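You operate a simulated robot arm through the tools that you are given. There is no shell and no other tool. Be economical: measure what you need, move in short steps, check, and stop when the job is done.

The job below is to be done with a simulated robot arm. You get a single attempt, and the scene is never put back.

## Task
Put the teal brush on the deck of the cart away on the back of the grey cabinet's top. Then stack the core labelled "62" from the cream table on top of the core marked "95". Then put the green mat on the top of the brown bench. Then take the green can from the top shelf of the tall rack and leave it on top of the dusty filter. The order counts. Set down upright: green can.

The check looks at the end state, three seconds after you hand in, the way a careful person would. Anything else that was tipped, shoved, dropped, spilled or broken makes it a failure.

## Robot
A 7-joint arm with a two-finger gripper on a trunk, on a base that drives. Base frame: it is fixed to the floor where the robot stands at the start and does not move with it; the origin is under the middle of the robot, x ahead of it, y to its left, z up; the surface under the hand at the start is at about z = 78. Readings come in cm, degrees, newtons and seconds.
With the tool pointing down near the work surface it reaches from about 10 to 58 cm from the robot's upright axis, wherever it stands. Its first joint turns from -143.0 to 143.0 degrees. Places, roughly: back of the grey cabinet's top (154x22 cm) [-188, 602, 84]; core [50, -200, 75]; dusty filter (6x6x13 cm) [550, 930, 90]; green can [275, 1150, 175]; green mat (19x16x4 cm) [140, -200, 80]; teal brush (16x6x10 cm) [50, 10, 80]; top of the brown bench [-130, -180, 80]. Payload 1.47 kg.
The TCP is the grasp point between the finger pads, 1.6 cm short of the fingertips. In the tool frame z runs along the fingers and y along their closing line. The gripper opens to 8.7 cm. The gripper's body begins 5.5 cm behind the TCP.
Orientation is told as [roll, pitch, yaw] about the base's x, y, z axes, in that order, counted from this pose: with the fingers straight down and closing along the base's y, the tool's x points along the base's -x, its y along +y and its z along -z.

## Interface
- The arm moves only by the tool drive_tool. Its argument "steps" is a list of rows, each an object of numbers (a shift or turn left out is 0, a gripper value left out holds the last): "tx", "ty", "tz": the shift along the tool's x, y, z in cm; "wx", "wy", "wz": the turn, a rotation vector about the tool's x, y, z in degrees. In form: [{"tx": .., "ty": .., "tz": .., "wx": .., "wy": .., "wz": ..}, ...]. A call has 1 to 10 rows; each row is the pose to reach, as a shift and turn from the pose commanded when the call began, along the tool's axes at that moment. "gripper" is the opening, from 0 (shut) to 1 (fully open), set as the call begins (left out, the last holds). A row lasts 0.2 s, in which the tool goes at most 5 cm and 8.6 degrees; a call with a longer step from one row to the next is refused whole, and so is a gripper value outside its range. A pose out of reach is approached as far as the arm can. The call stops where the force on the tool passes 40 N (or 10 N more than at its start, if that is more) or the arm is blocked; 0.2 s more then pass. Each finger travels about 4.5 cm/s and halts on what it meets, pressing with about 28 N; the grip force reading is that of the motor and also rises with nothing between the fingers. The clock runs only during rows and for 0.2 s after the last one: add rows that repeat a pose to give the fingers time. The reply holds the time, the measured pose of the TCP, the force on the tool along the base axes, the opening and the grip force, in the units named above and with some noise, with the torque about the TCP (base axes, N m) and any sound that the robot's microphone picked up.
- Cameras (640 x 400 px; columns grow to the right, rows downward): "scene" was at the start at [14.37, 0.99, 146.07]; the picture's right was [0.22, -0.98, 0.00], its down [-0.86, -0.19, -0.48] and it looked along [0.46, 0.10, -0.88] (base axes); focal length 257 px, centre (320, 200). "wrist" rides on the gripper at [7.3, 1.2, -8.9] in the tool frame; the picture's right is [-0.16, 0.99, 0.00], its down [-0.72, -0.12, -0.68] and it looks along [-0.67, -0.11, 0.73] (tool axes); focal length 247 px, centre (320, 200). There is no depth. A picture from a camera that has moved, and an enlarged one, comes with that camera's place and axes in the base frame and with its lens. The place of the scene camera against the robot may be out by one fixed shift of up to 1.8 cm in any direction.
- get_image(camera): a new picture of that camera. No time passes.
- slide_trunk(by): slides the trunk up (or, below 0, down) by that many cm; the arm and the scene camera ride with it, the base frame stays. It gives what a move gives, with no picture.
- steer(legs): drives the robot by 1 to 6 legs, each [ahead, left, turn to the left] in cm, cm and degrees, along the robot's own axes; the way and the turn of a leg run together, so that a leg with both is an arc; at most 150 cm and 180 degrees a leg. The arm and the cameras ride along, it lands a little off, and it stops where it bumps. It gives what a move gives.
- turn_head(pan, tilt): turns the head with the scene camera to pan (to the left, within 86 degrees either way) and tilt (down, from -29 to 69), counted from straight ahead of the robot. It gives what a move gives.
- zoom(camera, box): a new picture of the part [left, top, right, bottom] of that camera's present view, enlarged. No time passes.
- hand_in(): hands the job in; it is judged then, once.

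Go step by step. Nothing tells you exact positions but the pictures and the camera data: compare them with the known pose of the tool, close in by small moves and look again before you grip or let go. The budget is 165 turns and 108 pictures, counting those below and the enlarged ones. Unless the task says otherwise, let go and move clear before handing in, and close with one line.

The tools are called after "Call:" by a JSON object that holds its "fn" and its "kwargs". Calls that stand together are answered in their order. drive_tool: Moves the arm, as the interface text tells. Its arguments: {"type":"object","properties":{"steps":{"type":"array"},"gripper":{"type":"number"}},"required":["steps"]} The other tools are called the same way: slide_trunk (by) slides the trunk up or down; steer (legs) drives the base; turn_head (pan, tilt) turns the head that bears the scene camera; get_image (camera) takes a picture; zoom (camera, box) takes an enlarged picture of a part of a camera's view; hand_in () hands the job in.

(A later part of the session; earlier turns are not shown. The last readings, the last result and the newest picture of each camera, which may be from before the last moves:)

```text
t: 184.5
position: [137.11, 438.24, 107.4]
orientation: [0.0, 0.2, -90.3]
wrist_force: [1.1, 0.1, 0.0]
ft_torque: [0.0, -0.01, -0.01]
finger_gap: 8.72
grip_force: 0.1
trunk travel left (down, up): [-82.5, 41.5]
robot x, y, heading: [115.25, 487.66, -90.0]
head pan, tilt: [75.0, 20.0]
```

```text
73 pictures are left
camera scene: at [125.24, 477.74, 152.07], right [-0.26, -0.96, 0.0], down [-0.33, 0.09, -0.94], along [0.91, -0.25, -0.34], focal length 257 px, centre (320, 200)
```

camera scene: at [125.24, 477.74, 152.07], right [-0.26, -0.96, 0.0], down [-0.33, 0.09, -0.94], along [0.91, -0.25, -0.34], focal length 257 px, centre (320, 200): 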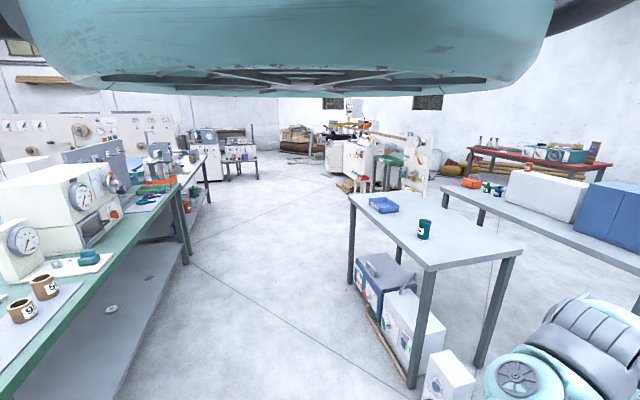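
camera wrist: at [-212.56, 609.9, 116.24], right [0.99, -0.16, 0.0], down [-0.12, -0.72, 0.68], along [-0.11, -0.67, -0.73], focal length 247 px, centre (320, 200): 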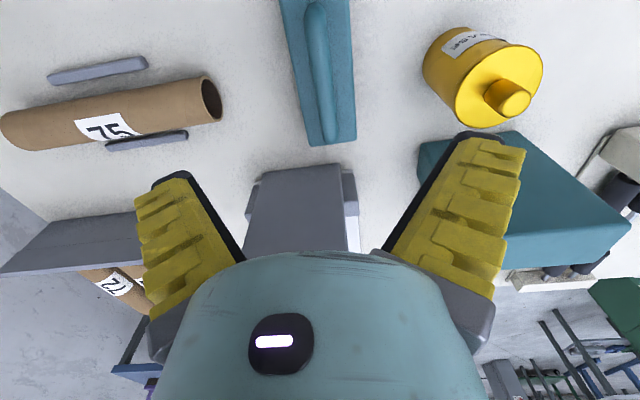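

The aisle is clear. I'll go back through the front corridor and then south towards the start area, stopping around [-110, 85].

Call:
{"fn": "steer", "kwargs": {"legs": [[0, 0, -65], [150, 0, 0], [97, 0, 0], [0, 0, 65], [150, 0, 0], [130, 0, 0]]}}

Call:
{"fn": "get_image", "kwargs": {"camera": "scene"}}

Call:
{"fn": "get_image", "kwargs": {"camera": "wrist"}}

```text
t: 215.6
position: [-94.07, 57.0, 107.36]
orientation: [0.0, 0.1, -90.8]
wrist_force: [0.8, -0.4, -0.1]
ft_torque: [0.01, -0.02, -0.02]
finger_gap: 8.71
grip_force: 0.0
trunk travel left (down, up): [-82.5, 41.5]
robot x, y, heading: [-115.25, 106.63, -90.9]
head pan, tilt: [75.0, 20.0]
```

```text
72 pictures are left
camera scene: at [-105.46, 96.64, 152.07], right [-0.27, -0.96, 0.0], down [-0.33, 0.09, -0.94], along [0.9, -0.26, -0.34], focal length 257 px, centre (320, 200)
```

scene: 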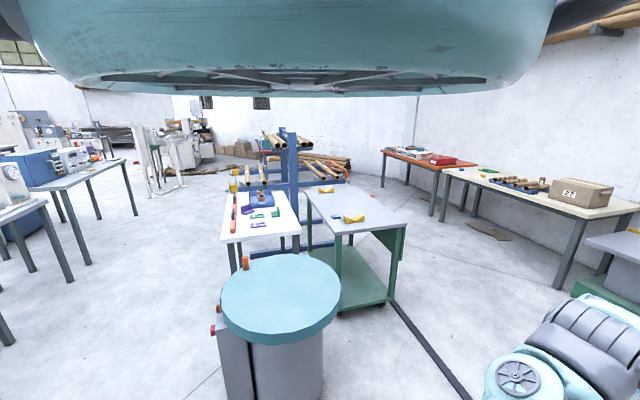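

```text
71 pictures are left
camera wrist: at [-92.82, 64.18, 116.21], right [0.98, -0.17, 0.0], down [-0.13, -0.72, 0.68], along [-0.12, -0.67, -0.73], focal length 247 px, centre (320, 200)
```

wrist: 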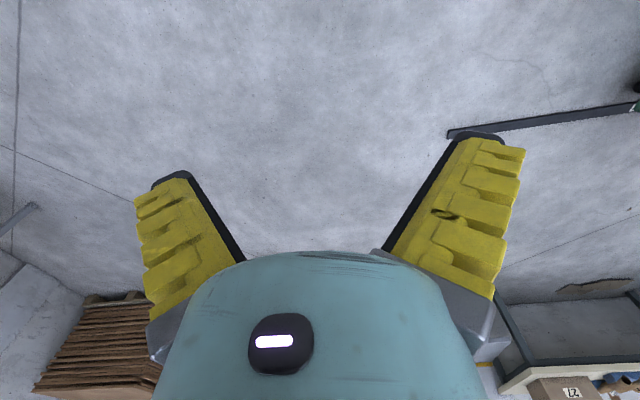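

I see the cream table with several cores and a box at the right, its front edge near y -160. I'll enlarge that part to find cores 62 and 95.

Call:
{"fn": "zoom", "kwargs": {"camera": "scene", "box": [430, 130, 640, 260]}}

```text
3.05 times, centred on (535, 195) of scene
camera zoom: at [-105.46, 96.64, 152.07], right [-0.27, -0.96, 0.0], down [-0.33, 0.09, -0.94], along [0.9, -0.26, -0.34], focal length 782 px, centre (-335, 215)
```

zoom: 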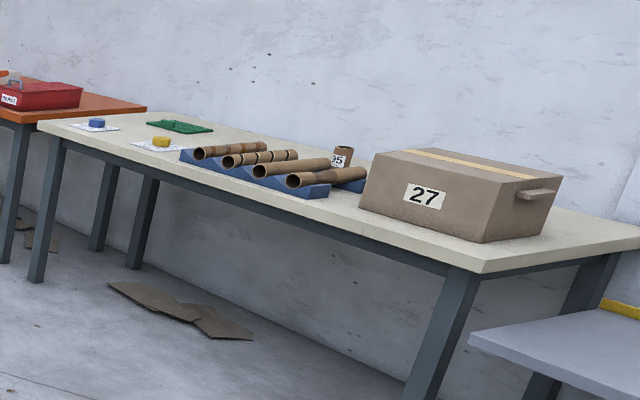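

Four cores lie in a blue holder, and the upright one reads "95"; the green mat lies further left on the same table. Before approaching I'll turn the robot to look south over the floor and the brown bench.

Call:
{"fn": "steer", "kwargs": {"legs": [[0, 0, -70]]}}

Call:
{"fn": "get_image", "kwargs": {"camera": "scene"}}

```text
t: 219.0
position: [-154.67, 69.55, 107.33]
orientation: [0.0, 0.2, -160.9]
wrist_force: [-0.4, -0.6, -0.2]
ft_torque: [-0.01, -0.04, 0.02]
finger_gap: 8.7
grip_force: 0.1
trunk travel left (down, up): [-82.5, 41.5]
robot x, y, heading: [-115.28, 106.67, -160.8]
head pan, tilt: [75.0, 20.0]
```

```text
69 pictures are left
camera scene: at [-120.25, 94.6, 152.07], right [-1.0, -0.07, 0.0], down [-0.02, 0.34, -0.94], along [0.07, -0.94, -0.34], focal length 257 px, centre (320, 200)
```

scene: 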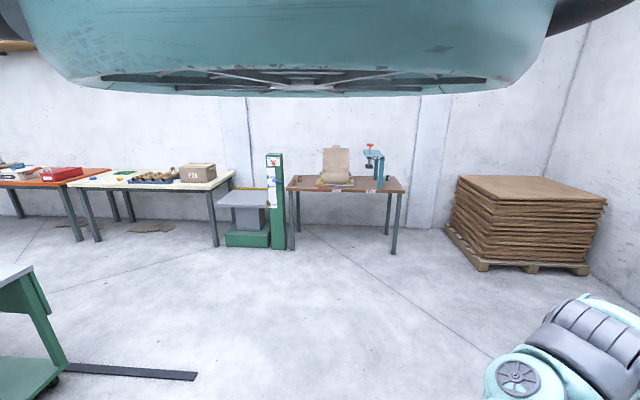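

Now it's clear: the cream table stands along the south wall with its front edge near y -160, the brown bench further right, and open floor in front. I'll drive round the cart to about [65, -100] and face the table.

Call:
{"fn": "steer", "kwargs": {"legs": [[0, 0, 87], [150, 0, 0], [45, 0, 0], [0, 0, 74], [120, -18, 0], [0, 0, -90]]}}

Call:
{"fn": "get_image", "kwargs": {"camera": "wrist"}}

Call:
{"fn": "get_image", "kwargs": {"camera": "scene"}}

```text
t: 245.2
position: [76.65, -151.26, 107.43]
orientation: [0.0, 0.1, -91.6]
wrist_force: [0.6, -0.8, -0.4]
ft_torque: [-0.02, 0.02, 0.01]
finger_gap: 8.7
grip_force: 0.0
trunk travel left (down, up): [-82.5, 41.5]
robot x, y, heading: [56.1, -101.24, -91.9]
head pan, tilt: [75.0, 20.0]
```

```text
68 pictures are left
camera wrist: at [77.9, -144.07, 116.21], right [0.98, -0.19, 0.0], down [-0.14, -0.72, 0.68], along [-0.13, -0.67, -0.73], focal length 247 px, centre (320, 200)
```

wrist: 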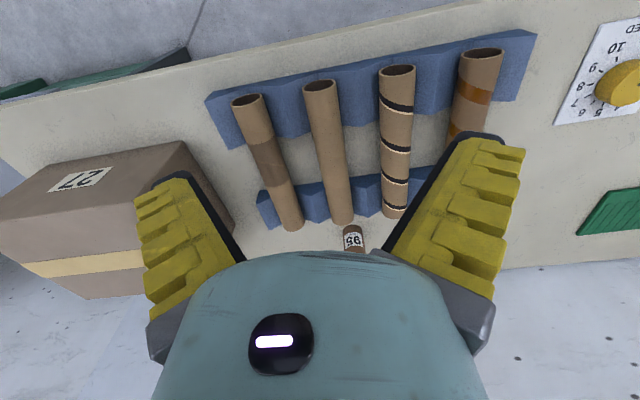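

```text
67 pictures are left
camera scene: at [65.66, -111.44, 152.07], right [-0.29, -0.96, 0.0], down [-0.33, 0.1, -0.94], along [0.9, -0.27, -0.34], focal length 257 px, centre (320, 200)
```

scene: 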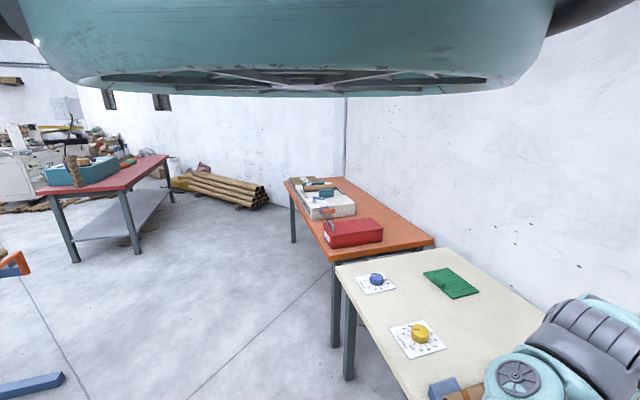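

Core "95" stands near [77, -190] behind the holder; core "62" isn't visible and may be hidden behind box 27 near [50, -200]. I'll raise the tool and shift it west to look over the box.

Call:
{"fn": "drive_tool", "kwargs": {"steps": [{"ty": 0, "tz": -4}, {"ty": -2, "tz": -8}, {"ty": -7, "tz": -8}, {"ty": -12, "tz": -8}, {"ty": -17, "tz": -8}, {"ty": -22, "tz": -8}, {"ty": -26, "tz": -8}, {"ty": -26, "tz": -8}]}}

Call:
{"fn": "get_image", "kwargs": {"camera": "wrist"}}

```text
t: 247.0
position: [51.31, -150.48, 114.58]
orientation: [-2.2, -0.2, -89.6]
wrist_force: [-0.2, -0.6, -0.4]
ft_torque: [-0.03, 0.02, -0.03]
finger_gap: 8.68
grip_force: 0.1
out of reach, approached as far as the arm can: row 1, 2, 3, 4, 5, 6, 7, 8
trunk travel left (down, up): [-82.5, 41.5]
robot x, y, heading: [55.83, -101.35, -91.4]
head pan, tilt: [75.0, 20.0]
```

```text
66 pictures are left
camera wrist: at [52.61, -143.16, 123.56], right [0.99, -0.15, -0.04], down [-0.09, -0.72, 0.69], along [-0.13, -0.67, -0.73], focal length 247 px, centre (320, 200)
```

wrist: 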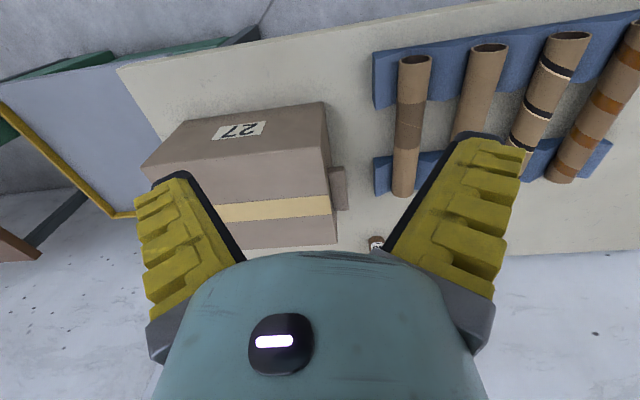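

The area behind the box is hidden by my own gripper. I'll move east and turn the robot so that the head camera, looking left, can see behind the box.

Call:
{"fn": "steer", "kwargs": {"legs": [[0, 55, 0], [0, 0, -115]]}}

Call:
{"fn": "get_image", "kwargs": {"camera": "scene"}}

```text
t: 255.0
position: [69.2, -77.94, 114.65]
orientation: [-2.1, -0.2, 155.4]
wrist_force: [0.6, -0.3, 0.1]
ft_torque: [0.0, 0.0, -0.02]
finger_gap: 8.71
grip_force: 0.0
trunk travel left (down, up): [-82.5, 41.5]
robot x, y, heading: [112.2, -102.8, 153.5]
head pan, tilt: [75.0, 20.0]
```

```text
65 pictures are left
camera scene: at [100.34, -107.18, 152.07], right [-0.75, 0.66, 0.0], down [0.23, 0.26, -0.94], along [-0.62, -0.7, -0.34], focal length 257 px, centre (320, 200)
```

scene: 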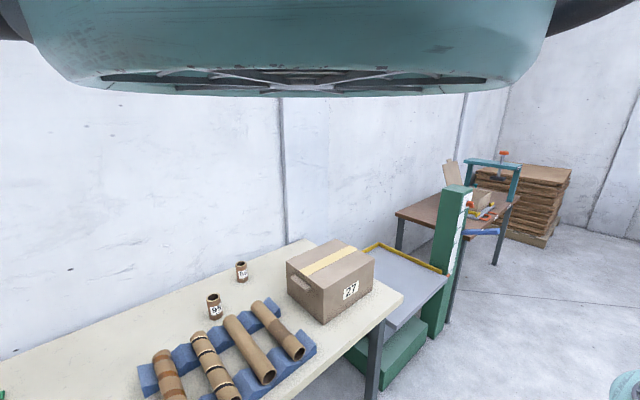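

Call:
{"fn": "zoom", "kwargs": {"camera": "scene", "box": [130, 230, 410, 400]}}

```text
2.29 times, centred on (270, 315) of scene
camera zoom: at [100.34, -107.18, 152.07], right [-0.75, 0.66, 0.0], down [0.23, 0.26, -0.94], along [-0.62, -0.7, -0.34], focal length 587 px, centre (434, -63)
```

zoom: 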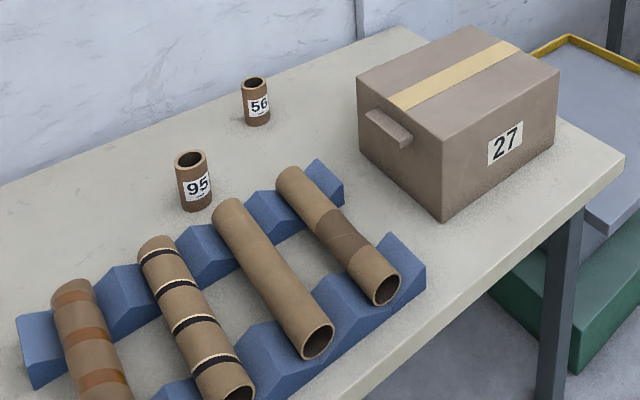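

Two upright cores show: "95" near [79, -192] and another near [61, -206]. I'll enlarge the second to read its label.

Call:
{"fn": "zoom", "kwargs": {"camera": "scene", "box": [190, 250, 270, 330]}}

```text
5.00 times, centred on (230, 290) of scene
camera zoom: at [100.34, -107.18, 152.07], right [-0.75, 0.66, 0.0], down [0.23, 0.26, -0.94], along [-0.62, -0.7, -0.34], focal length 1284 px, centre (770, -250)
```

zoom: 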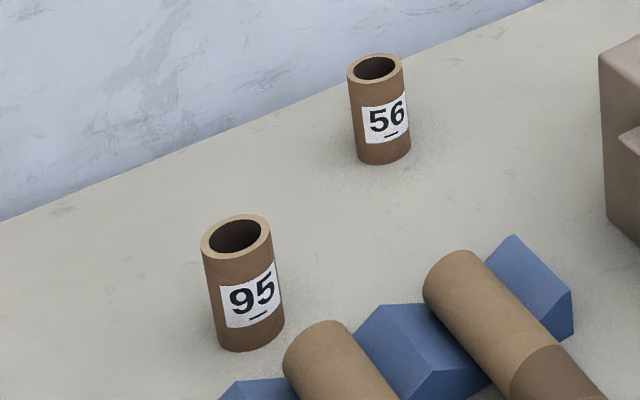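

"56" is another core, so "62" must stand hidden behind box 27. I'll raise the trunk for height, face the table again nearer its edge and look down behind the box with the wrist camera.

Call:
{"fn": "slide_trunk", "kwargs": {"by": 15}}

Call:
{"fn": "steer", "kwargs": {"legs": [[0, 0, 115], [0, -45, 0], [25, 0, 0]]}}

Call:
{"fn": "get_image", "kwargs": {"camera": "wrist"}}

```text
t: 256.8
position: [69.19, -78.11, 129.76]
orientation: [-2.1, -0.2, 155.2]
wrist_force: [0.1, -0.3, -0.7]
ft_torque: [0.0, 0.01, -0.03]
finger_gap: 8.66
grip_force: 0.0
trunk travel left (down, up): [-97.5, 26.5]
robot x, y, heading: [111.74, -103.29, 153.5]
head pan, tilt: [75.0, 20.0]
```

```text
t: 265.8
position: [61.12, -175.98, 129.69]
orientation: [-2.2, -0.2, -89.6]
wrist_force: [-0.4, 0.1, 0.9]
ft_torque: [0.0, 0.01, -0.01]
finger_gap: 8.7
grip_force: 0.1
trunk travel left (down, up): [-97.5, 26.5]
robot x, y, heading: [65.67, -126.7, -91.7]
head pan, tilt: [75.0, 20.0]
```

```text
62 pictures are left
camera wrist: at [62.47, -168.84, 138.55], right [0.99, -0.15, -0.04], down [-0.09, -0.72, 0.69], along [-0.13, -0.67, -0.73], focal length 247 px, centre (320, 200)
```

wrist: 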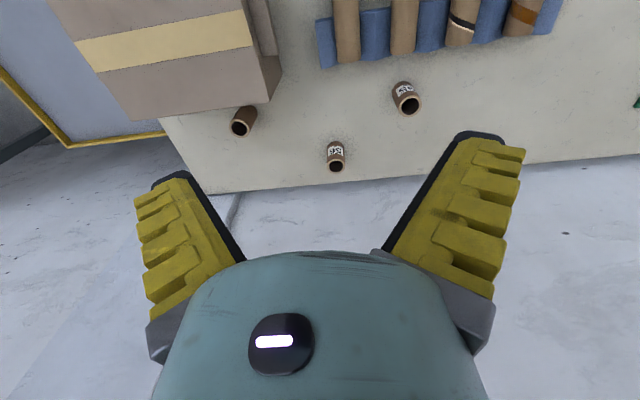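

The third core, behind the box near [36, -194], must be "62"; "95" is near [78, -192]. Those are far for a vertical hand, so I'll test the arm's reach in free air over the table before choosing where to stand.

Call:
{"fn": "drive_tool", "kwargs": {"steps": [{"tz": 5}, {"tz": 10}, {"tz": 15}, {"tz": 20}, {"tz": 25}, {"tz": 30}, {"tz": 34}, {"tz": 34, "tx": -4}, {"tz": 34, "tx": -8}, {"tz": 34, "tx": -12}]}}

Call:
{"fn": "drive_tool", "kwargs": {"steps": [{"tx": -4}, {"tx": -8}, {"tx": -8}]}}

Call:
{"fn": "get_image", "kwargs": {"camera": "wrist"}}

```text
t: 268.0
position: [60.86, -184.58, 97.28]
orientation: [-2.1, 0.0, -89.7]
wrist_force: [0.5, 0.6, -0.3]
ft_torque: [-0.05, 0.0, -0.03]
finger_gap: 8.71
grip_force: 0.0
out of reach, approached as far as the arm can: row 9, 10
trunk travel left (down, up): [-97.5, 26.5]
robot x, y, heading: [65.71, -126.82, -91.7]
head pan, tilt: [75.0, 20.0]
```

```text
t: 268.8
position: [61.27, -187.03, 100.39]
orientation: [-2.1, -0.2, -89.6]
wrist_force: [-0.1, -0.3, -0.1]
ft_torque: [0.0, -0.03, 0.0]
finger_gap: 8.7
grip_force: 0.0
out of reach, approached as far as the arm can: row 1, 2, 3
trunk travel left (down, up): [-97.5, 26.5]
robot x, y, heading: [65.5, -127.18, -91.4]
head pan, tilt: [75.0, 20.0]
```

```text
61 pictures are left
camera wrist: at [62.69, -179.77, 109.2], right [0.99, -0.15, -0.04], down [-0.09, -0.72, 0.69], along [-0.13, -0.68, -0.73], focal length 247 px, centre (320, 200)
```

wrist: 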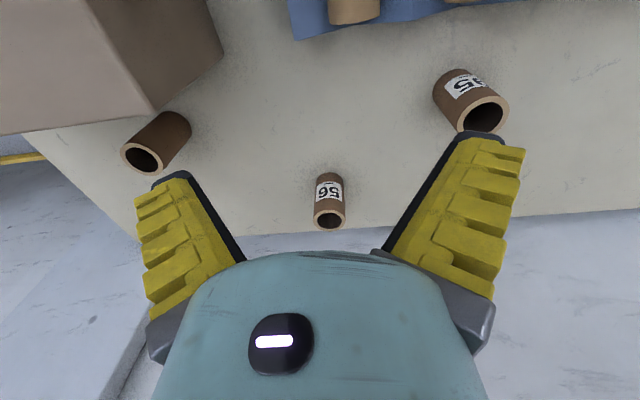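

Vertical reach is about 60 cm. Core tops are at z 83.3: "62" at [36.4, -194.3], "95" at [77.3, -193.6]. To gain reach and keep the wrist camera clear of the box, I'll try turning the hand by 180 degrees in free air.

Call:
{"fn": "drive_tool", "kwargs": {"steps": [{"tx": 2, "tz": -1}, {"tx": 4, "tz": -1, "wz": 8}, {"tx": 6, "tz": -2, "wz": 16}, {"tx": 10, "tz": -2, "wz": 24}, {"tx": 14, "tz": -3, "wz": 32}, {"tx": 16, "tz": -3, "wz": 40}, {"tx": 18, "tz": -3, "wz": 48}, {"tx": 18, "tz": -3, "wz": 56}, {"tx": 18, "tz": -3, "wz": 64}, {"tx": 18, "tz": -3, "wz": 72}]}}

Call:
{"fn": "drive_tool", "kwargs": {"steps": [{"wz": 8}, {"wz": 16}, {"wz": 24}, {"wz": 32}, {"wz": 40}, {"wz": 48}, {"wz": 56}, {"wz": 64}, {"wz": 72}, {"wz": 80}]}}

Call:
{"fn": "drive_tool", "kwargs": {"steps": [{"wz": 8}, {"wz": 16}, {"wz": 24}, {"wz": 28}, {"wz": 28}]}}

```text
t: 271.0
position: [62.08, -172.7, 98.09]
orientation: [-0.5, -2.1, -161.7]
wrist_force: [1.1, 0.3, -0.3]
ft_torque: [-0.04, 0.01, 0.01]
finger_gap: 8.71
grip_force: 0.0
out of reach, approached as far as the arm can: row 3, 5, 6, 7, 8, 9, 10
trunk travel left (down, up): [-97.5, 26.5]
robot x, y, heading: [65.71, -127.06, -91.3]
head pan, tilt: [75.0, 20.0]
```

```text
t: 273.2
position: [62.17, -172.85, 98.06]
orientation: [2.0, -0.7, 118.3]
wrist_force: [0.4, -0.1, -0.9]
ft_torque: [-0.03, 0.04, 0.04]
finger_gap: 8.72
grip_force: 0.2
trunk travel left (down, up): [-97.5, 26.5]
robot x, y, heading: [65.68, -126.94, -91.7]
head pan, tilt: [75.0, 20.0]
```

```text
t: 274.4
position: [62.21, -172.83, 97.97]
orientation: [2.1, 0.1, 90.4]
wrist_force: [-0.8, -0.3, 0.5]
ft_torque: [0.02, 0.02, 0.01]
finger_gap: 8.72
grip_force: 0.1
trunk travel left (down, up): [-97.5, 26.5]
robot x, y, heading: [65.88, -126.71, -91.4]
head pan, tilt: [75.0, 20.0]
```

The hand turned round fine. I'll level its 2 degree lean, tilt it 15 degrees forward and test how far it reaches.

Call:
{"fn": "drive_tool", "kwargs": {"steps": [{"wx": 2.1, "wy": 7}, {"wx": 2.1, "wy": 15}, {"tx": 4, "wx": 2.1, "wy": 15}, {"tx": 8, "wx": 2.1, "wy": 15}, {"tx": 12, "wx": 2.1, "wy": 15}, {"tx": 16, "wx": 2.1, "wy": 15}, {"tx": 20, "wx": 2.1, "wy": 15}, {"tx": 24, "wx": 2.1, "wy": 15}, {"tx": 24, "wx": 2.1, "wy": 15}]}}

```text
t: 276.4
position: [62.3, -193.03, 101.28]
orientation: [-0.1, 15.2, 90.7]
wrist_force: [0.1, -0.4, 1.1]
ft_torque: [0.01, -0.02, 0.0]
finger_gap: 8.7
grip_force: 0.0
out of reach, approached as far as the arm can: row 1, 2, 6, 7, 8, 9
trunk travel left (down, up): [-97.5, 26.5]
robot x, y, heading: [65.6, -126.84, -91.4]
head pan, tilt: [75.0, 20.0]
```

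With 15 degrees of tilt it reaches 66 cm. I'll pull back and up, lower the trunk by 25 cm into a better height, and then move the base to about [57, -132].

Call:
{"fn": "drive_tool", "kwargs": {"steps": [{"tx": -2, "tz": -4}, {"tx": -4, "tz": -8}, {"tx": -6, "tz": -12}, {"tx": -8, "tz": -16}, {"tx": -9, "tz": -20}, {"tx": -10.3, "tz": -23.5}, {"tx": -10.3, "tz": -23.5}]}}

Call:
{"fn": "slide_trunk", "kwargs": {"by": -20}}

Call:
{"fn": "steer", "kwargs": {"legs": [[3, -8, 0]]}}

Call:
{"fn": "get_image", "kwargs": {"camera": "wrist"}}

```text
t: 278.0
position: [61.66, -187.45, 108.82]
orientation: [0.0, 15.1, 90.8]
wrist_force: [0.7, -0.3, 0.2]
ft_torque: [0.0, 0.0, 0.01]
finger_gap: 8.73
grip_force: 0.0
out of reach, approached as far as the arm can: row 3, 4, 5, 6, 7
trunk travel left (down, up): [-97.5, 26.5]
robot x, y, heading: [65.64, -127.23, -91.4]
head pan, tilt: [75.0, 20.0]
```

```text
t: 280.1
position: [61.59, -187.42, 88.89]
orientation: [0.0, 15.1, 90.7]
wrist_force: [-0.9, 0.1, 0.3]
ft_torque: [-0.02, 0.02, 0.0]
finger_gap: 8.71
grip_force: 0.0
trunk travel left (down, up): [-77.5, 46.5]
robot x, y, heading: [65.75, -127.02, -91.3]
head pan, tilt: [75.0, 20.0]
```

```text
t: 281.2
position: [53.49, -190.01, 88.83]
orientation: [0.0, 15.1, 90.6]
wrist_force: [0.3, -0.3, -0.2]
ft_torque: [-0.01, 0.0, 0.0]
finger_gap: 8.71
grip_force: 0.0
trunk travel left (down, up): [-77.5, 46.5]
robot x, y, heading: [57.58, -129.76, -91.7]
head pan, tilt: [75.0, 20.0]
```

```text
60 pictures are left
camera wrist: at [52.33, -194.95, 99.36], right [-0.99, 0.14, -0.04], down [0.1, 0.88, 0.47], along [0.1, 0.46, -0.88], focal length 247 px, centre (320, 200)
```

wrist: 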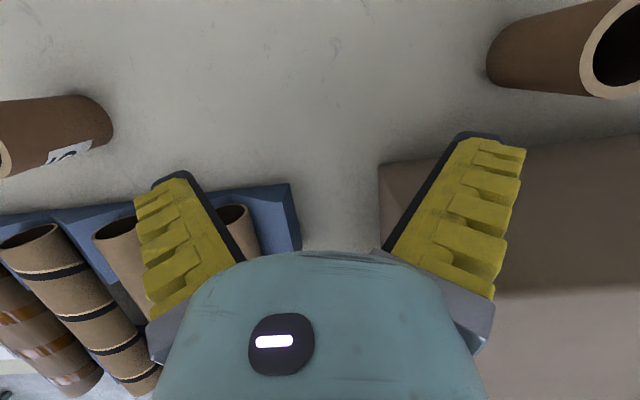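

The hand clears everything, and core 62 shows where expected. I'll make a small westward move first to see how commands track.

Call:
{"fn": "drive_tool", "kwargs": {"steps": [{"ty": 3}, {"ty": 6}, {"ty": 6}]}}

```text
t: 282.0
position: [47.43, -190.27, 88.77]
orientation: [0.0, 15.1, 90.7]
wrist_force: [0.4, 1.0, -0.6]
ft_torque: [0.02, 0.04, -0.01]
finger_gap: 8.7
grip_force: 0.0
trunk travel left (down, up): [-77.5, 46.5]
robot x, y, heading: [57.69, -130.01, -91.6]
head pan, tilt: [75.0, 20.0]
```

It tracks well. I'll creep the base 2.5 cm nearer and go above core 62.

Call:
{"fn": "steer", "kwargs": {"legs": [[2.5, 0, 0]]}}

Call:
{"fn": "drive_tool", "kwargs": {"steps": [{"ty": 4, "tx": 0.6}, {"ty": 8, "tx": 1.2}, {"ty": 11, "tx": 1.6, "tz": 0.3}, {"ty": 11, "tx": 1.6, "tz": 0.3}]}}

Call:
{"fn": "get_image", "kwargs": {"camera": "wrist"}}

```text
t: 282.8
position: [47.52, -192.64, 88.91]
orientation: [0.0, 15.1, 90.7]
wrist_force: [1.1, -0.4, 0.5]
ft_torque: [-0.02, 0.0, 0.02]
finger_gap: 8.7
grip_force: 0.0
trunk travel left (down, up): [-77.5, 46.5]
robot x, y, heading: [57.64, -132.11, -91.3]
head pan, tilt: [75.0, 20.0]
```

```text
t: 283.8
position: [36.42, -194.3, 89.09]
orientation: [0.0, 15.1, 90.7]
wrist_force: [-0.8, -0.4, -0.1]
ft_torque: [0.0, 0.02, -0.01]
finger_gap: 8.7
grip_force: 0.0
trunk travel left (down, up): [-77.5, 46.5]
robot x, y, heading: [57.42, -132.34, -91.3]
head pan, tilt: [75.0, 20.0]
```

```text
59 pictures are left
camera wrist: at [35.26, -199.21, 99.56], right [-0.99, 0.14, -0.04], down [0.11, 0.88, 0.47], along [0.1, 0.46, -0.88], focal length 247 px, centre (320, 200)
```

wrist: 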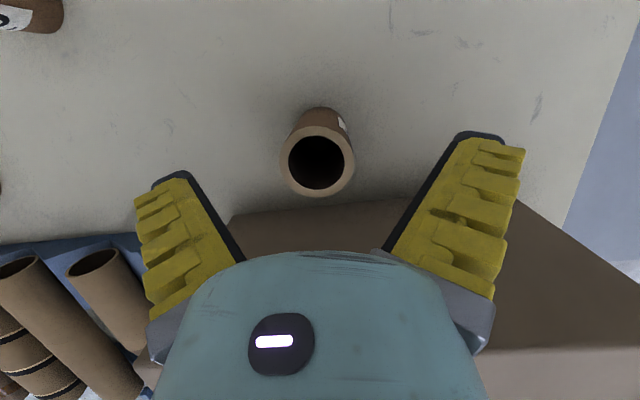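

Core 62 is centred at about [36.8, -194.1], 5.3 cm wide. I'll descend straight to z 81.5.

Call:
{"fn": "drive_tool", "kwargs": {"steps": [{"ty": -0.4, "tx": -0.6, "tz": 1.9}, {"ty": -0.4, "tx": -1.1, "tz": 3.7}, {"ty": -0.4, "tx": -1.6, "tz": 5.5}, {"ty": -0.4, "tx": -2.15, "tz": 7.3}, {"ty": -0.4, "tx": -2.15, "tz": 7.3}]}}

Call:
{"fn": "get_image", "kwargs": {"camera": "wrist"}}

```text
t: 285.0
position: [36.91, -193.33, 83.72]
orientation: [0.0, 15.3, 90.7]
wrist_force: [0.4, -4.9, 5.1]
ft_torque: [0.81, -0.06, -0.11]
finger_gap: 8.68
grip_force: 0.0
out of reach, approached as far as the arm can: row 3, 4, 5
trunk travel left (down, up): [-77.5, 46.5]
robot x, y, heading: [58.02, -132.04, -91.4]
head pan, tilt: [75.0, 20.0]
```

```text
58 pictures are left
camera wrist: at [35.69, -198.17, 94.18], right [-0.99, 0.14, -0.04], down [0.1, 0.88, 0.46], along [0.1, 0.46, -0.88], focal length 247 px, centre (320, 200)
```

wrist: 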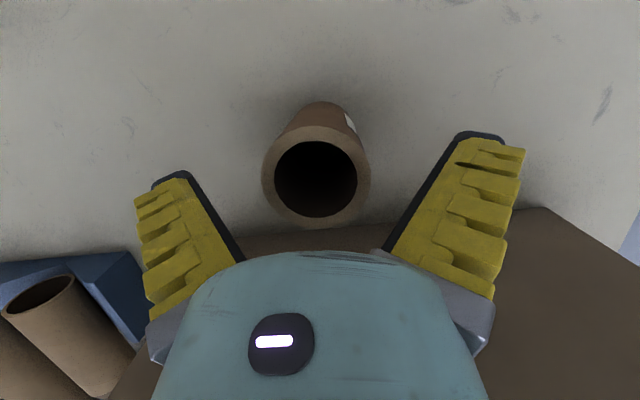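

The force shows the back of the hand just touching the box edge. I'll lift straight away, then reduce the tilt and come nearer with the base.

Call:
{"fn": "drive_tool", "kwargs": {"steps": [{"tx": 0.8, "tz": -2}, {"tx": 1.6, "tz": -4}, {"tx": 2, "tz": -7}, {"tx": 2, "tz": -9}, {"tx": 2, "tz": -9}]}}

Call:
{"fn": "get_image", "kwargs": {"camera": "wrist"}}

```text
t: 286.2
position: [36.84, -192.63, 92.63]
orientation: [0.0, 15.1, 90.6]
wrist_force: [0.1, 0.2, -0.1]
ft_torque: [0.0, 0.01, -0.02]
finger_gap: 8.69
grip_force: 0.0
trunk travel left (down, up): [-77.5, 46.5]
robot x, y, heading: [57.47, -132.3, -91.3]
head pan, tilt: [75.0, 20.0]
```

```text
57 pictures are left
camera wrist: at [35.7, -197.52, 103.11], right [-0.99, 0.14, -0.04], down [0.11, 0.88, 0.47], along [0.1, 0.46, -0.88], focal length 247 px, centre (320, 200)
```

wrist: 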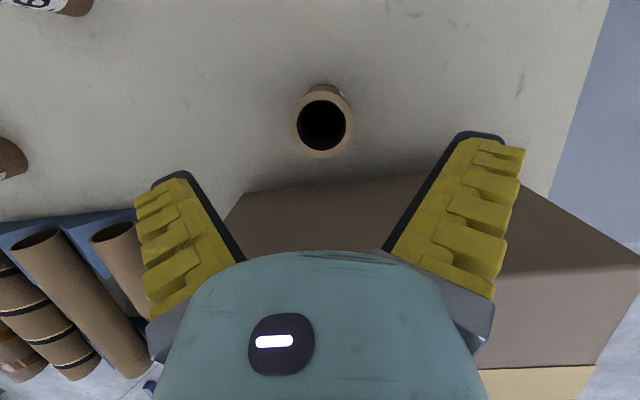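

The box's back edge is at y -185 and nothing was moved. I'll bring the base 2.3 cm closer and 3.5 cm west, and cut the tilt to 5 degrees.

Call:
{"fn": "steer", "kwargs": {"legs": [[2.3, -3.5, 0]]}}

Call:
{"fn": "drive_tool", "kwargs": {"steps": [{"wy": -5}, {"wy": -10}, {"wy": -10}]}}

```text
t: 287.1
position: [33.12, -195.01, 92.6]
orientation: [0.0, 15.2, 90.7]
wrist_force: [-0.4, 0.1, -1.0]
ft_torque: [0.01, -0.03, 0.0]
finger_gap: 8.69
grip_force: 0.1
trunk travel left (down, up): [-77.5, 46.5]
robot x, y, heading: [54.22, -134.66, -91.4]
head pan, tilt: [75.0, 20.0]
```

```text
t: 287.9
position: [33.11, -194.86, 92.49]
orientation: [0.0, 5.0, 90.8]
wrist_force: [0.1, -0.2, 0.4]
ft_torque: [0.0, 0.01, 0.0]
finger_gap: 8.66
grip_force: 0.1
trunk travel left (down, up): [-77.5, 46.5]
robot x, y, heading: [54.0, -134.4, -91.5]
head pan, tilt: [75.0, 20.0]
```

No bump, and the tilt is 5 degrees. I'll line up over core 62 and check with a picture.

Call:
{"fn": "drive_tool", "kwargs": {"steps": [{"ty": -1.8, "tx": -0.5, "tz": 1.2}, {"ty": -3.7, "tx": -0.92, "tz": 2.4}, {"ty": -3.7, "tx": -1.2, "tz": 4.4}, {"ty": -3.7, "tx": -1.2, "tz": 4.4}]}}

Call:
{"fn": "get_image", "kwargs": {"camera": "wrist"}}

```text
t: 288.9
position: [37.04, -194.11, 88.18]
orientation: [-0.1, 5.1, 90.6]
wrist_force: [0.2, -0.3, -0.5]
ft_torque: [0.02, -0.03, 0.02]
finger_gap: 8.71
grip_force: 0.1
trunk travel left (down, up): [-77.5, 46.5]
robot x, y, heading: [54.01, -134.65, -91.3]
head pan, tilt: [75.0, 20.0]
```

```text
56 pictures are left
camera wrist: at [35.83, -200.64, 97.67], right [-0.99, 0.15, -0.01], down [0.11, 0.78, 0.61], along [0.1, 0.6, -0.79], focal length 247 px, centre (320, 200)
```

wrist: 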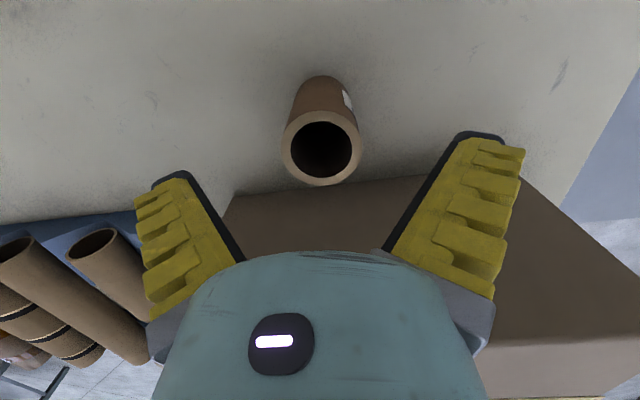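

Well centred over the core at [37.0, -193.9]. Descending 6 cm in small steps.

Call:
{"fn": "drive_tool", "kwargs": {"steps": [{"tx": -0.25, "tz": 1.5}, {"tx": -0.4, "tz": 3}, {"tx": -0.55, "tz": 4.5}, {"tx": -0.72, "tz": 6}, {"tx": -0.72, "tz": 6}]}}

```text
t: 290.1
position: [36.93, -193.96, 82.15]
orientation: [0.0, 5.2, 90.6]
wrist_force: [1.0, -0.2, 0.6]
ft_torque: [-0.01, 0.02, 0.04]
finger_gap: 8.69
grip_force: 0.0
trunk travel left (down, up): [-77.5, 46.5]
robot x, y, heading: [54.06, -134.57, -91.4]
head pan, tilt: [75.0, 20.0]
```

No contact. I'll go 1 cm lower for a fuller grip and close.

Call:
{"fn": "drive_tool", "kwargs": {"steps": [{"tx": -0.05, "tz": 0.6}, {"tx": -0.1, "tz": 1.1}, {"tx": -0.1, "tz": 1.1}]}}

Call:
{"fn": "drive_tool", "kwargs": {"steps": [{"tz": 0}, {"tz": 0}, {"tz": 0}, {"tz": 0}, {"tz": 0}], "gripper": 0}}

Call:
{"fn": "get_image", "kwargs": {"camera": "wrist"}}

```text
t: 290.9
position: [36.76, -193.4, 81.76]
orientation: [0.0, 5.2, 90.6]
wrist_force: [0.1, -0.4, 0.0]
ft_torque: [-0.01, 0.01, -0.01]
finger_gap: 8.7
grip_force: 0.1
out of reach, approached as far as the arm can: row 1, 2, 3
trunk travel left (down, up): [-77.5, 46.5]
robot x, y, heading: [54.18, -134.6, -91.2]
head pan, tilt: [75.0, 20.0]
```

```text
t: 292.1
position: [37.05, -193.48, 81.66]
orientation: [0.0, 5.2, 90.7]
wrist_force: [-0.3, -0.4, -0.3]
ft_torque: [0.02, 0.0, 0.0]
finger_gap: 4.88
grip_force: 27.8
trunk travel left (down, up): [-77.5, 46.5]
robot x, y, heading: [53.82, -134.56, -91.3]
head pan, tilt: [75.0, 20.0]
```

```text
55 pictures are left
camera wrist: at [35.74, -199.99, 91.2], right [-0.99, 0.15, -0.01], down [0.11, 0.78, 0.61], along [0.1, 0.6, -0.79], focal length 247 px, centre (320, 200)
```

wrist: 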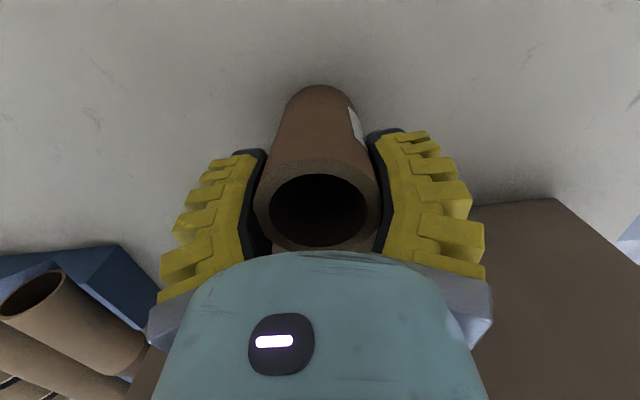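

Core 62 is held (gap 4.9). I'll lift it straight up and look.

Call:
{"fn": "drive_tool", "kwargs": {"steps": [{"tz": -1.5}, {"tz": -4}, {"tz": -6.5}, {"tz": -9}, {"tz": -12}, {"tz": -12}]}}

Call:
{"fn": "get_image", "kwargs": {"camera": "wrist"}}

```text
t: 293.5
position: [36.45, -193.46, 92.65]
orientation: [-0.1, 5.1, 90.7]
wrist_force: [0.4, 0.8, -0.1]
ft_torque: [-0.01, -0.02, -0.05]
finger_gap: 4.86
grip_force: 27.9
out of reach, approached as far as the arm can: row 5, 6
trunk travel left (down, up): [-77.5, 46.5]
robot x, y, heading: [53.97, -134.31, -91.7]
head pan, tilt: [75.0, 20.0]
```

```text
54 pictures are left
camera wrist: at [35.29, -199.93, 102.12], right [-0.99, 0.15, -0.01], down [0.11, 0.78, 0.61], along [0.1, 0.6, -0.79], focal length 247 px, centre (320, 200)
```

wrist: 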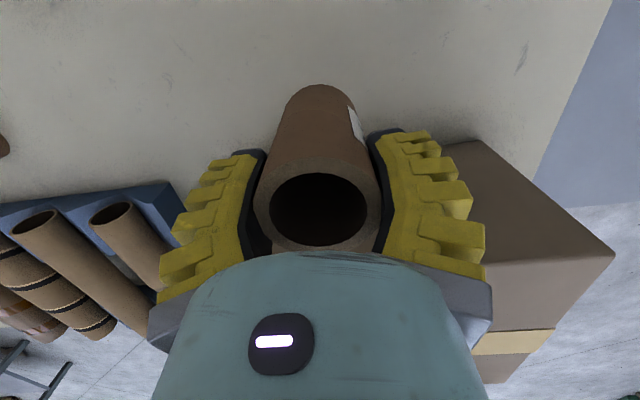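

Core 62 is up. I'll raise the trunk 4 cm and strafe part of the way east to measure core 95 again.

Call:
{"fn": "slide_trunk", "kwargs": {"by": 4}}

Call:
{"fn": "steer", "kwargs": {"legs": [[-1, 27, 0]]}}

Call:
{"fn": "get_image", "kwargs": {"camera": "wrist"}}

```text
t: 294.4
position: [36.48, -193.28, 96.6]
orientation: [-0.1, 5.2, 90.7]
wrist_force: [-0.1, -0.5, -0.6]
ft_torque: [0.01, -0.02, 0.02]
finger_gap: 4.87
grip_force: 28.1
trunk travel left (down, up): [-81.5, 42.5]
robot x, y, heading: [54.11, -134.45, -91.2]
head pan, tilt: [75.0, 20.0]
```

```text
t: 296.3
position: [63.27, -193.05, 96.63]
orientation: [0.0, 5.0, 90.7]
wrist_force: [0.0, 0.2, -0.1]
ft_torque: [-0.03, 0.05, -0.02]
finger_gap: 4.82
grip_force: 27.7
trunk travel left (down, up): [-81.5, 42.5]
robot x, y, heading: [80.71, -133.9, -91.4]
head pan, tilt: [75.0, 20.0]
```

```text
53 pictures are left
camera wrist: at [62.15, -199.64, 106.1], right [-0.99, 0.15, -0.01], down [0.11, 0.78, 0.61], along [0.1, 0.6, -0.79], focal length 247 px, centre (320, 200)
```

wrist: 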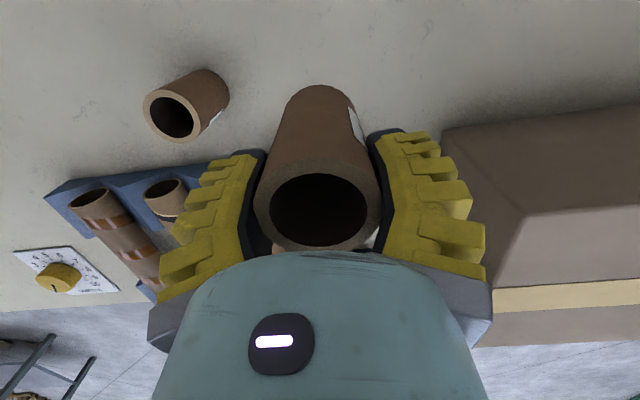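

Core 95 is at [77.2, -194.0]; the held core is about 13.9 cm west of it. I'll strafe the rest and then fine-tune.

Call:
{"fn": "steer", "kwargs": {"legs": [[0.5, 13.9, 0]]}}

Call:
{"fn": "get_image", "kwargs": {"camera": "wrist"}}

```text
t: 297.6
position: [77.15, -194.07, 96.58]
orientation: [-0.1, 5.0, 90.7]
wrist_force: [-0.2, -0.4, -1.4]
ft_torque: [-0.01, 0.04, -0.04]
finger_gap: 4.82
grip_force: 28.2
trunk travel left (down, up): [-81.5, 42.5]
robot x, y, heading: [95.06, -135.48, -91.5]
head pan, tilt: [75.0, 20.0]
```

```text
52 pictures are left
camera wrist: at [76.02, -200.5, 106.11], right [-0.99, 0.15, -0.01], down [0.11, 0.78, 0.61], along [0.1, 0.6, -0.79], focal length 247 px, centre (320, 200)
```

wrist: 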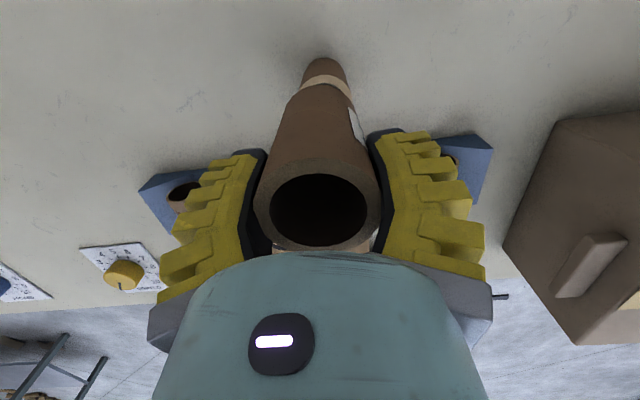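

Core 95's rim peeks out right under the held core. I'll enlarge to compare their centres.

Call:
{"fn": "zoom", "kwargs": {"camera": "wrist", "box": [260, 40, 390, 121]}}

```text
4.92 times, centred on (325, 80) of wrist
camera zoom: at [76.02, -200.5, 106.11], right [-0.99, 0.15, -0.01], down [0.11, 0.78, 0.61], along [0.1, 0.6, -0.79], focal length 1216 px, centre (295, 788)
```

zoom: 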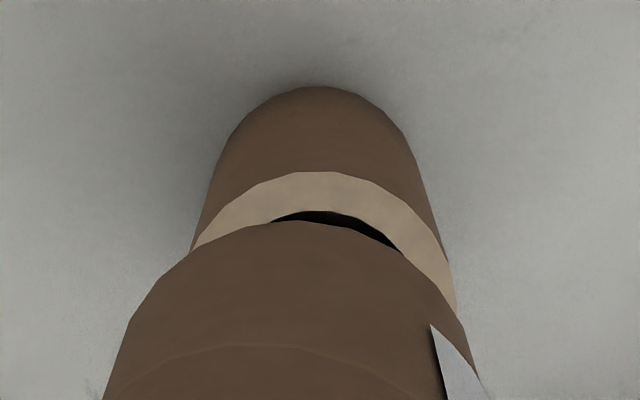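

The held core should move about 0.6 cm towards me and 0.15 cm west. I'll do that while lowering to just above contact.

Call:
{"fn": "drive_tool", "kwargs": {"steps": [{"tx": -0.6, "ty": 0.15, "tz": 0}, {"tx": -0.75, "ty": 0.15, "tz": 2}, {"tx": -0.9, "ty": 0.15, "tz": 4}, {"tx": -1.1, "ty": 0.15, "tz": 5.5}, {"tx": -1.1, "ty": 0.15, "tz": 5.5}]}}

Call:
{"fn": "zoom", "kwargs": {"camera": "wrist", "box": [240, 30, 400, 130]}}

```text
t: 298.8
position: [76.98, -193.49, 91.02]
orientation: [0.1, 5.2, 90.7]
wrist_force: [0.0, -0.5, -0.7]
ft_torque: [-0.02, -0.02, 0.02]
finger_gap: 4.84
grip_force: 28.0
trunk travel left (down, up): [-81.5, 42.5]
robot x, y, heading: [94.71, -135.21, -91.6]
head pan, tilt: [75.0, 20.0]
```

```text
4.00 times, centred on (320, 80) of wrist
camera zoom: at [75.87, -199.97, 100.52], right [-0.99, 0.15, -0.01], down [0.11, 0.78, 0.61], along [0.1, 0.6, -0.79], focal length 988 px, centre (320, 680)
```

zoom: 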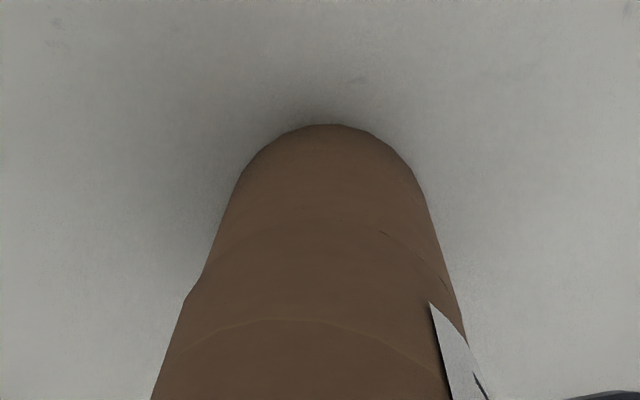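

They line up within a couple of millimetres. I'll lower gently until contact.

Call:
{"fn": "drive_tool", "kwargs": {"steps": [{"tx": -0.03, "ty": 0.05, "tz": 0.3}, {"tx": -0.06, "ty": 0.05, "tz": 0.6}, {"tx": -0.09, "ty": 0.05, "tz": 0.9}, {"tx": -0.09, "ty": 0.05, "tz": 0.9}]}}

```text
t: 299.8
position: [76.87, -193.65, 90.26]
orientation: [0.0, 5.4, 90.7]
wrist_force: [2.3, -0.1, 21.8]
ft_torque: [-0.16, -0.08, 0.05]
finger_gap: 4.86
grip_force: 27.6
trunk travel left (down, up): [-81.5, 42.5]
robot x, y, heading: [94.53, -135.0, -91.6]
head pan, tilt: [75.0, 20.0]
```

Contact at 22 N. I'll ease off slightly, open the fingers and look.

Call:
{"fn": "drive_tool", "kwargs": {"steps": [{"tz": -0.1}, {"tz": -0.2}, {"tz": -0.2}]}}

Call:
{"fn": "drive_tool", "kwargs": {"steps": [{"tz": 0}, {"tz": 0}, {"tz": 0}, {"tz": 0}, {"tz": 0}], "gripper": 1}}

Call:
{"fn": "get_image", "kwargs": {"camera": "wrist"}}

```text
t: 300.6
position: [76.88, -193.48, 90.36]
orientation: [0.1, 5.2, 90.8]
wrist_force: [0.3, -3.6, 5.4]
ft_torque: [-0.26, 0.01, 0.06]
finger_gap: 4.8
grip_force: 28.2
trunk travel left (down, up): [-81.5, 42.5]
robot x, y, heading: [94.57, -134.99, -91.7]
head pan, tilt: [75.0, 20.0]
```

```text
t: 301.8
position: [76.87, -193.38, 90.35]
orientation: [0.0, 5.2, 90.7]
wrist_force: [0.9, -0.1, 0.1]
ft_torque: [-0.02, -0.01, 0.01]
finger_gap: 8.7
grip_force: 0.0
trunk travel left (down, up): [-81.5, 42.5]
robot x, y, heading: [94.65, -134.95, -91.5]
head pan, tilt: [75.0, 20.0]
```

```text
49 pictures are left
camera wrist: at [75.81, -199.9, 99.82], right [-0.99, 0.15, -0.01], down [0.11, 0.78, 0.61], along [0.1, 0.6, -0.79], focal length 247 px, centre (320, 200)
```

wrist: 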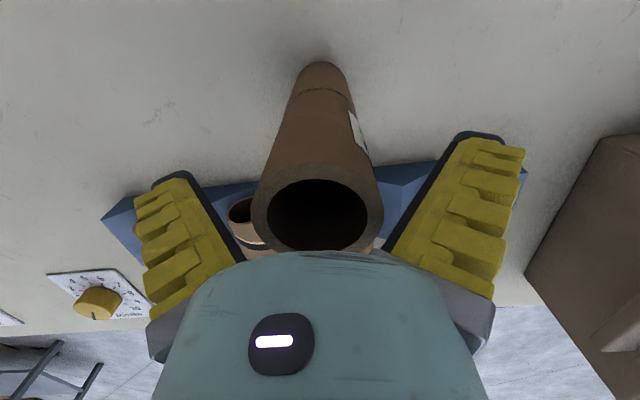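

The stack stands. I'll lift straight up with the trunk and then back the base away to view it.

Call:
{"fn": "slide_trunk", "kwargs": {"by": 15}}

Call:
{"fn": "steer", "kwargs": {"legs": [[-25, 0, 0]]}}

Call:
{"fn": "get_image", "kwargs": {"camera": "wrist"}}

```text
t: 303.5
position: [76.99, -193.27, 105.31]
orientation: [0.0, 5.2, 90.6]
wrist_force: [-1.0, 0.2, 0.1]
ft_torque: [0.02, 0.02, 0.01]
finger_gap: 8.71
grip_force: 0.2
trunk travel left (down, up): [-96.5, 27.5]
robot x, y, heading: [94.68, -135.19, -91.5]
head pan, tilt: [75.0, 20.0]
```

```text
t: 305.4
position: [77.68, -168.52, 105.34]
orientation: [-0.1, 5.2, 90.8]
wrist_force: [0.1, 1.0, -0.1]
ft_torque: [-0.03, 0.03, -0.02]
finger_gap: 8.67
grip_force: 0.0
trunk travel left (down, up): [-96.5, 27.5]
robot x, y, heading: [95.3, -110.28, -91.3]
head pan, tilt: [75.0, 20.0]
```

```text
48 pictures are left
camera wrist: at [76.48, -175.07, 114.82], right [-0.99, 0.15, -0.01], down [0.11, 0.78, 0.61], along [0.1, 0.6, -0.79], focal length 247 px, centre (320, 200)
```

wrist: 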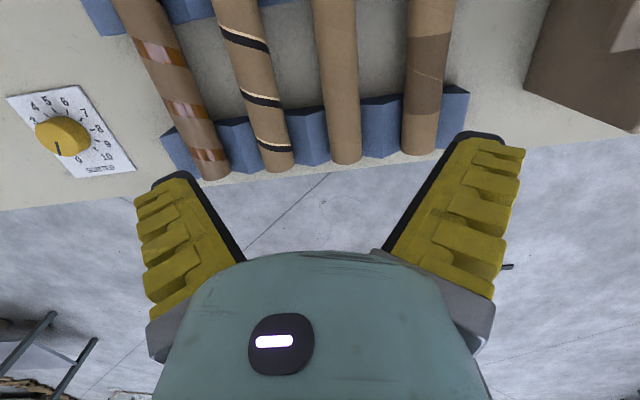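

Core 62 was set without trouble, and the table's front edge is really at y -152. I'll turn the robot right to let the head camera see the stack and the green mat.

Call:
{"fn": "steer", "kwargs": {"legs": [[0, 0, -60]]}}

Call:
{"fn": "get_image", "kwargs": {"camera": "scene"}}

```text
t: 308.4
position: [35.98, -124.29, 105.38]
orientation: [-0.1, 5.3, 30.8]
wrist_force: [-0.2, -0.6, 0.1]
ft_torque: [0.03, 0.03, -0.05]
finger_gap: 8.65
grip_force: 0.1
trunk travel left (down, up): [-96.5, 27.5]
robot x, y, heading: [95.21, -110.13, -151.3]
head pan, tilt: [75.0, 20.0]
```

```text
47 pictures are left
camera scene: at [92.44, -123.03, 166.07], right [-0.97, -0.24, 0.0], down [-0.08, 0.33, -0.94], along [0.22, -0.91, -0.34], focal length 257 px, centre (320, 200)
```

scene: 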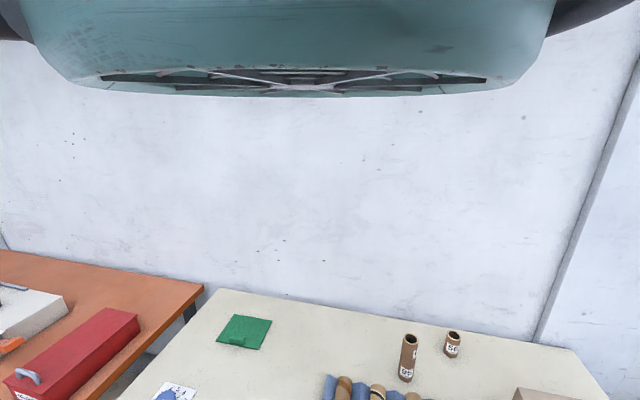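

Call:
{"fn": "zoom", "kwargs": {"camera": "scene", "box": [200, 300, 300, 362]}}

Call:
{"fn": "zoom", "kwargs": {"camera": "scene", "box": [380, 320, 480, 390]}}

```text
6.40 times, centred on (250, 331) of scene
camera zoom: at [92.44, -123.03, 166.07], right [-0.97, -0.24, 0.0], down [-0.08, 0.33, -0.94], along [0.22, -0.91, -0.34], focal length 1643 px, centre (768, -638)
```

zoom: 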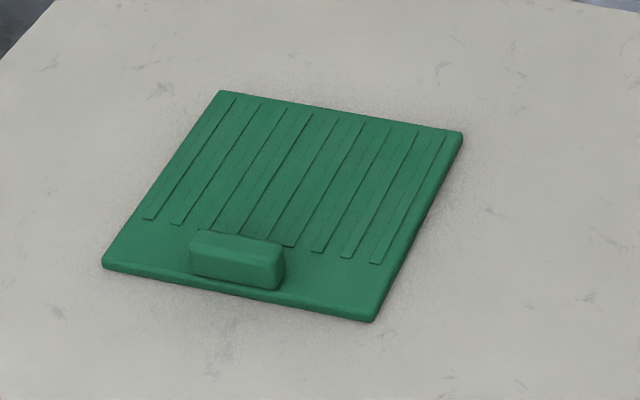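

```text
5.71 times, centred on (430, 355) of scene
camera zoom: at [92.44, -123.03, 166.07], right [-0.97, -0.24, 0.0], down [-0.08, 0.33, -0.94], along [0.22, -0.91, -0.34], focal length 1467 px, centre (-309, -686)
```

zoom: 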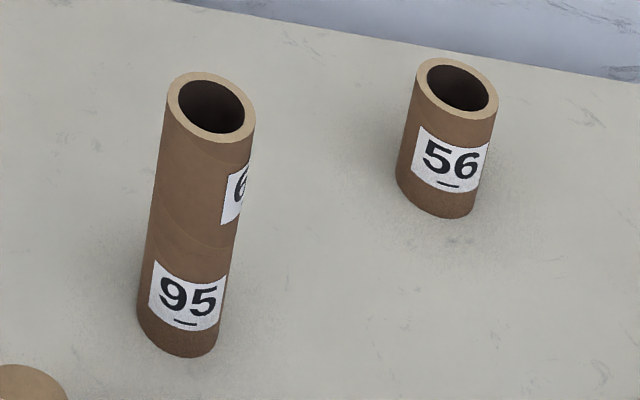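

The top core shows its "6", so 62 on 95 is right. The mat (x 133–152, y -189 to -205) has a raised grip block at [142, -191]. I'll level the hand and turn it so the fingers close across the block, and then move there.

Call:
{"fn": "drive_tool", "kwargs": {"steps": [{"wy": -5.2}, {"wy": -5.2}]}}

Call:
{"fn": "drive_tool", "kwargs": {"steps": [{"wz": -8.5}, {"wz": -17}, {"wz": -25.5}, {"wz": -34}, {"wz": -42.5}, {"wz": -51}, {"wz": -59.5}, {"wz": -68}, {"wz": -76.5}, {"wz": -85}]}}

Call:
{"fn": "drive_tool", "kwargs": {"steps": [{"wz": -5}, {"wz": -7}, {"wz": -7}]}}

Call:
{"fn": "steer", "kwargs": {"legs": [[0, 0, 61], [0, 35, 0], [22, 0, 0]]}}

Call:
{"fn": "get_image", "kwargs": {"camera": "wrist"}}

```text
t: 309.0
position: [36.04, -124.34, 105.19]
orientation: [0.1, -0.2, 30.9]
wrist_force: [-0.3, 0.2, 0.1]
ft_torque: [-0.02, 0.0, -0.02]
finger_gap: 8.7
grip_force: 0.0
trunk travel left (down, up): [-96.5, 27.5]
robot x, y, heading: [95.34, -110.23, -151.3]
head pan, tilt: [75.0, 20.0]
```

```text
t: 311.2
position: [36.01, -124.24, 105.31]
orientation: [-0.1, 0.0, 116.0]
wrist_force: [1.0, 0.0, 0.3]
ft_torque: [-0.01, 0.0, 0.0]
finger_gap: 8.69
grip_force: 0.0
trunk travel left (down, up): [-96.5, 27.5]
robot x, y, heading: [95.48, -110.01, -151.4]
head pan, tilt: [75.0, 20.0]
```

```text
t: 312.0
position: [36.12, -124.32, 105.27]
orientation: [0.0, 0.0, 122.8]
wrist_force: [-0.4, 0.5, 0.3]
ft_torque: [0.0, 0.01, 0.0]
finger_gap: 8.71
grip_force: 0.1
trunk travel left (down, up): [-96.5, 27.5]
robot x, y, heading: [95.19, -110.17, -151.2]
head pan, tilt: [75.0, 20.0]
```

```text
t: 318.2
position: [113.62, -191.02, 105.18]
orientation: [-0.1, 0.0, -176.2]
wrist_force: [-0.6, -0.2, 0.9]
ft_torque: [0.01, 0.02, -0.02]
finger_gap: 8.73
grip_force: 0.1
trunk travel left (down, up): [-96.5, 27.5]
robot x, y, heading: [130.06, -132.19, -90.0]
head pan, tilt: [75.0, 20.0]
```

```text
44 pictures are left
camera wrist: at [120.88, -191.7, 114.19], right [-0.09, -1.0, 0.0], down [-0.73, 0.07, 0.68], along [-0.68, 0.06, -0.73], focal length 247 px, centre (320, 200)
```

wrist: 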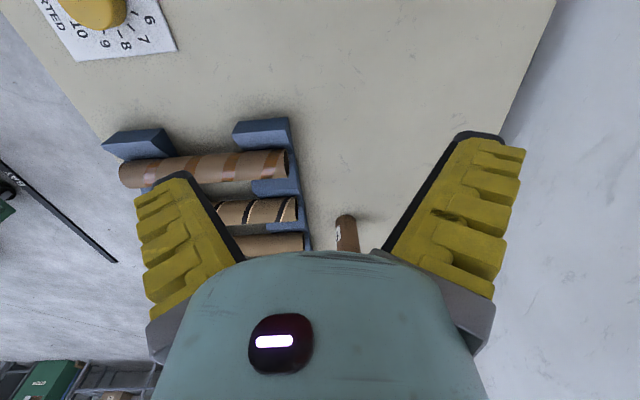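

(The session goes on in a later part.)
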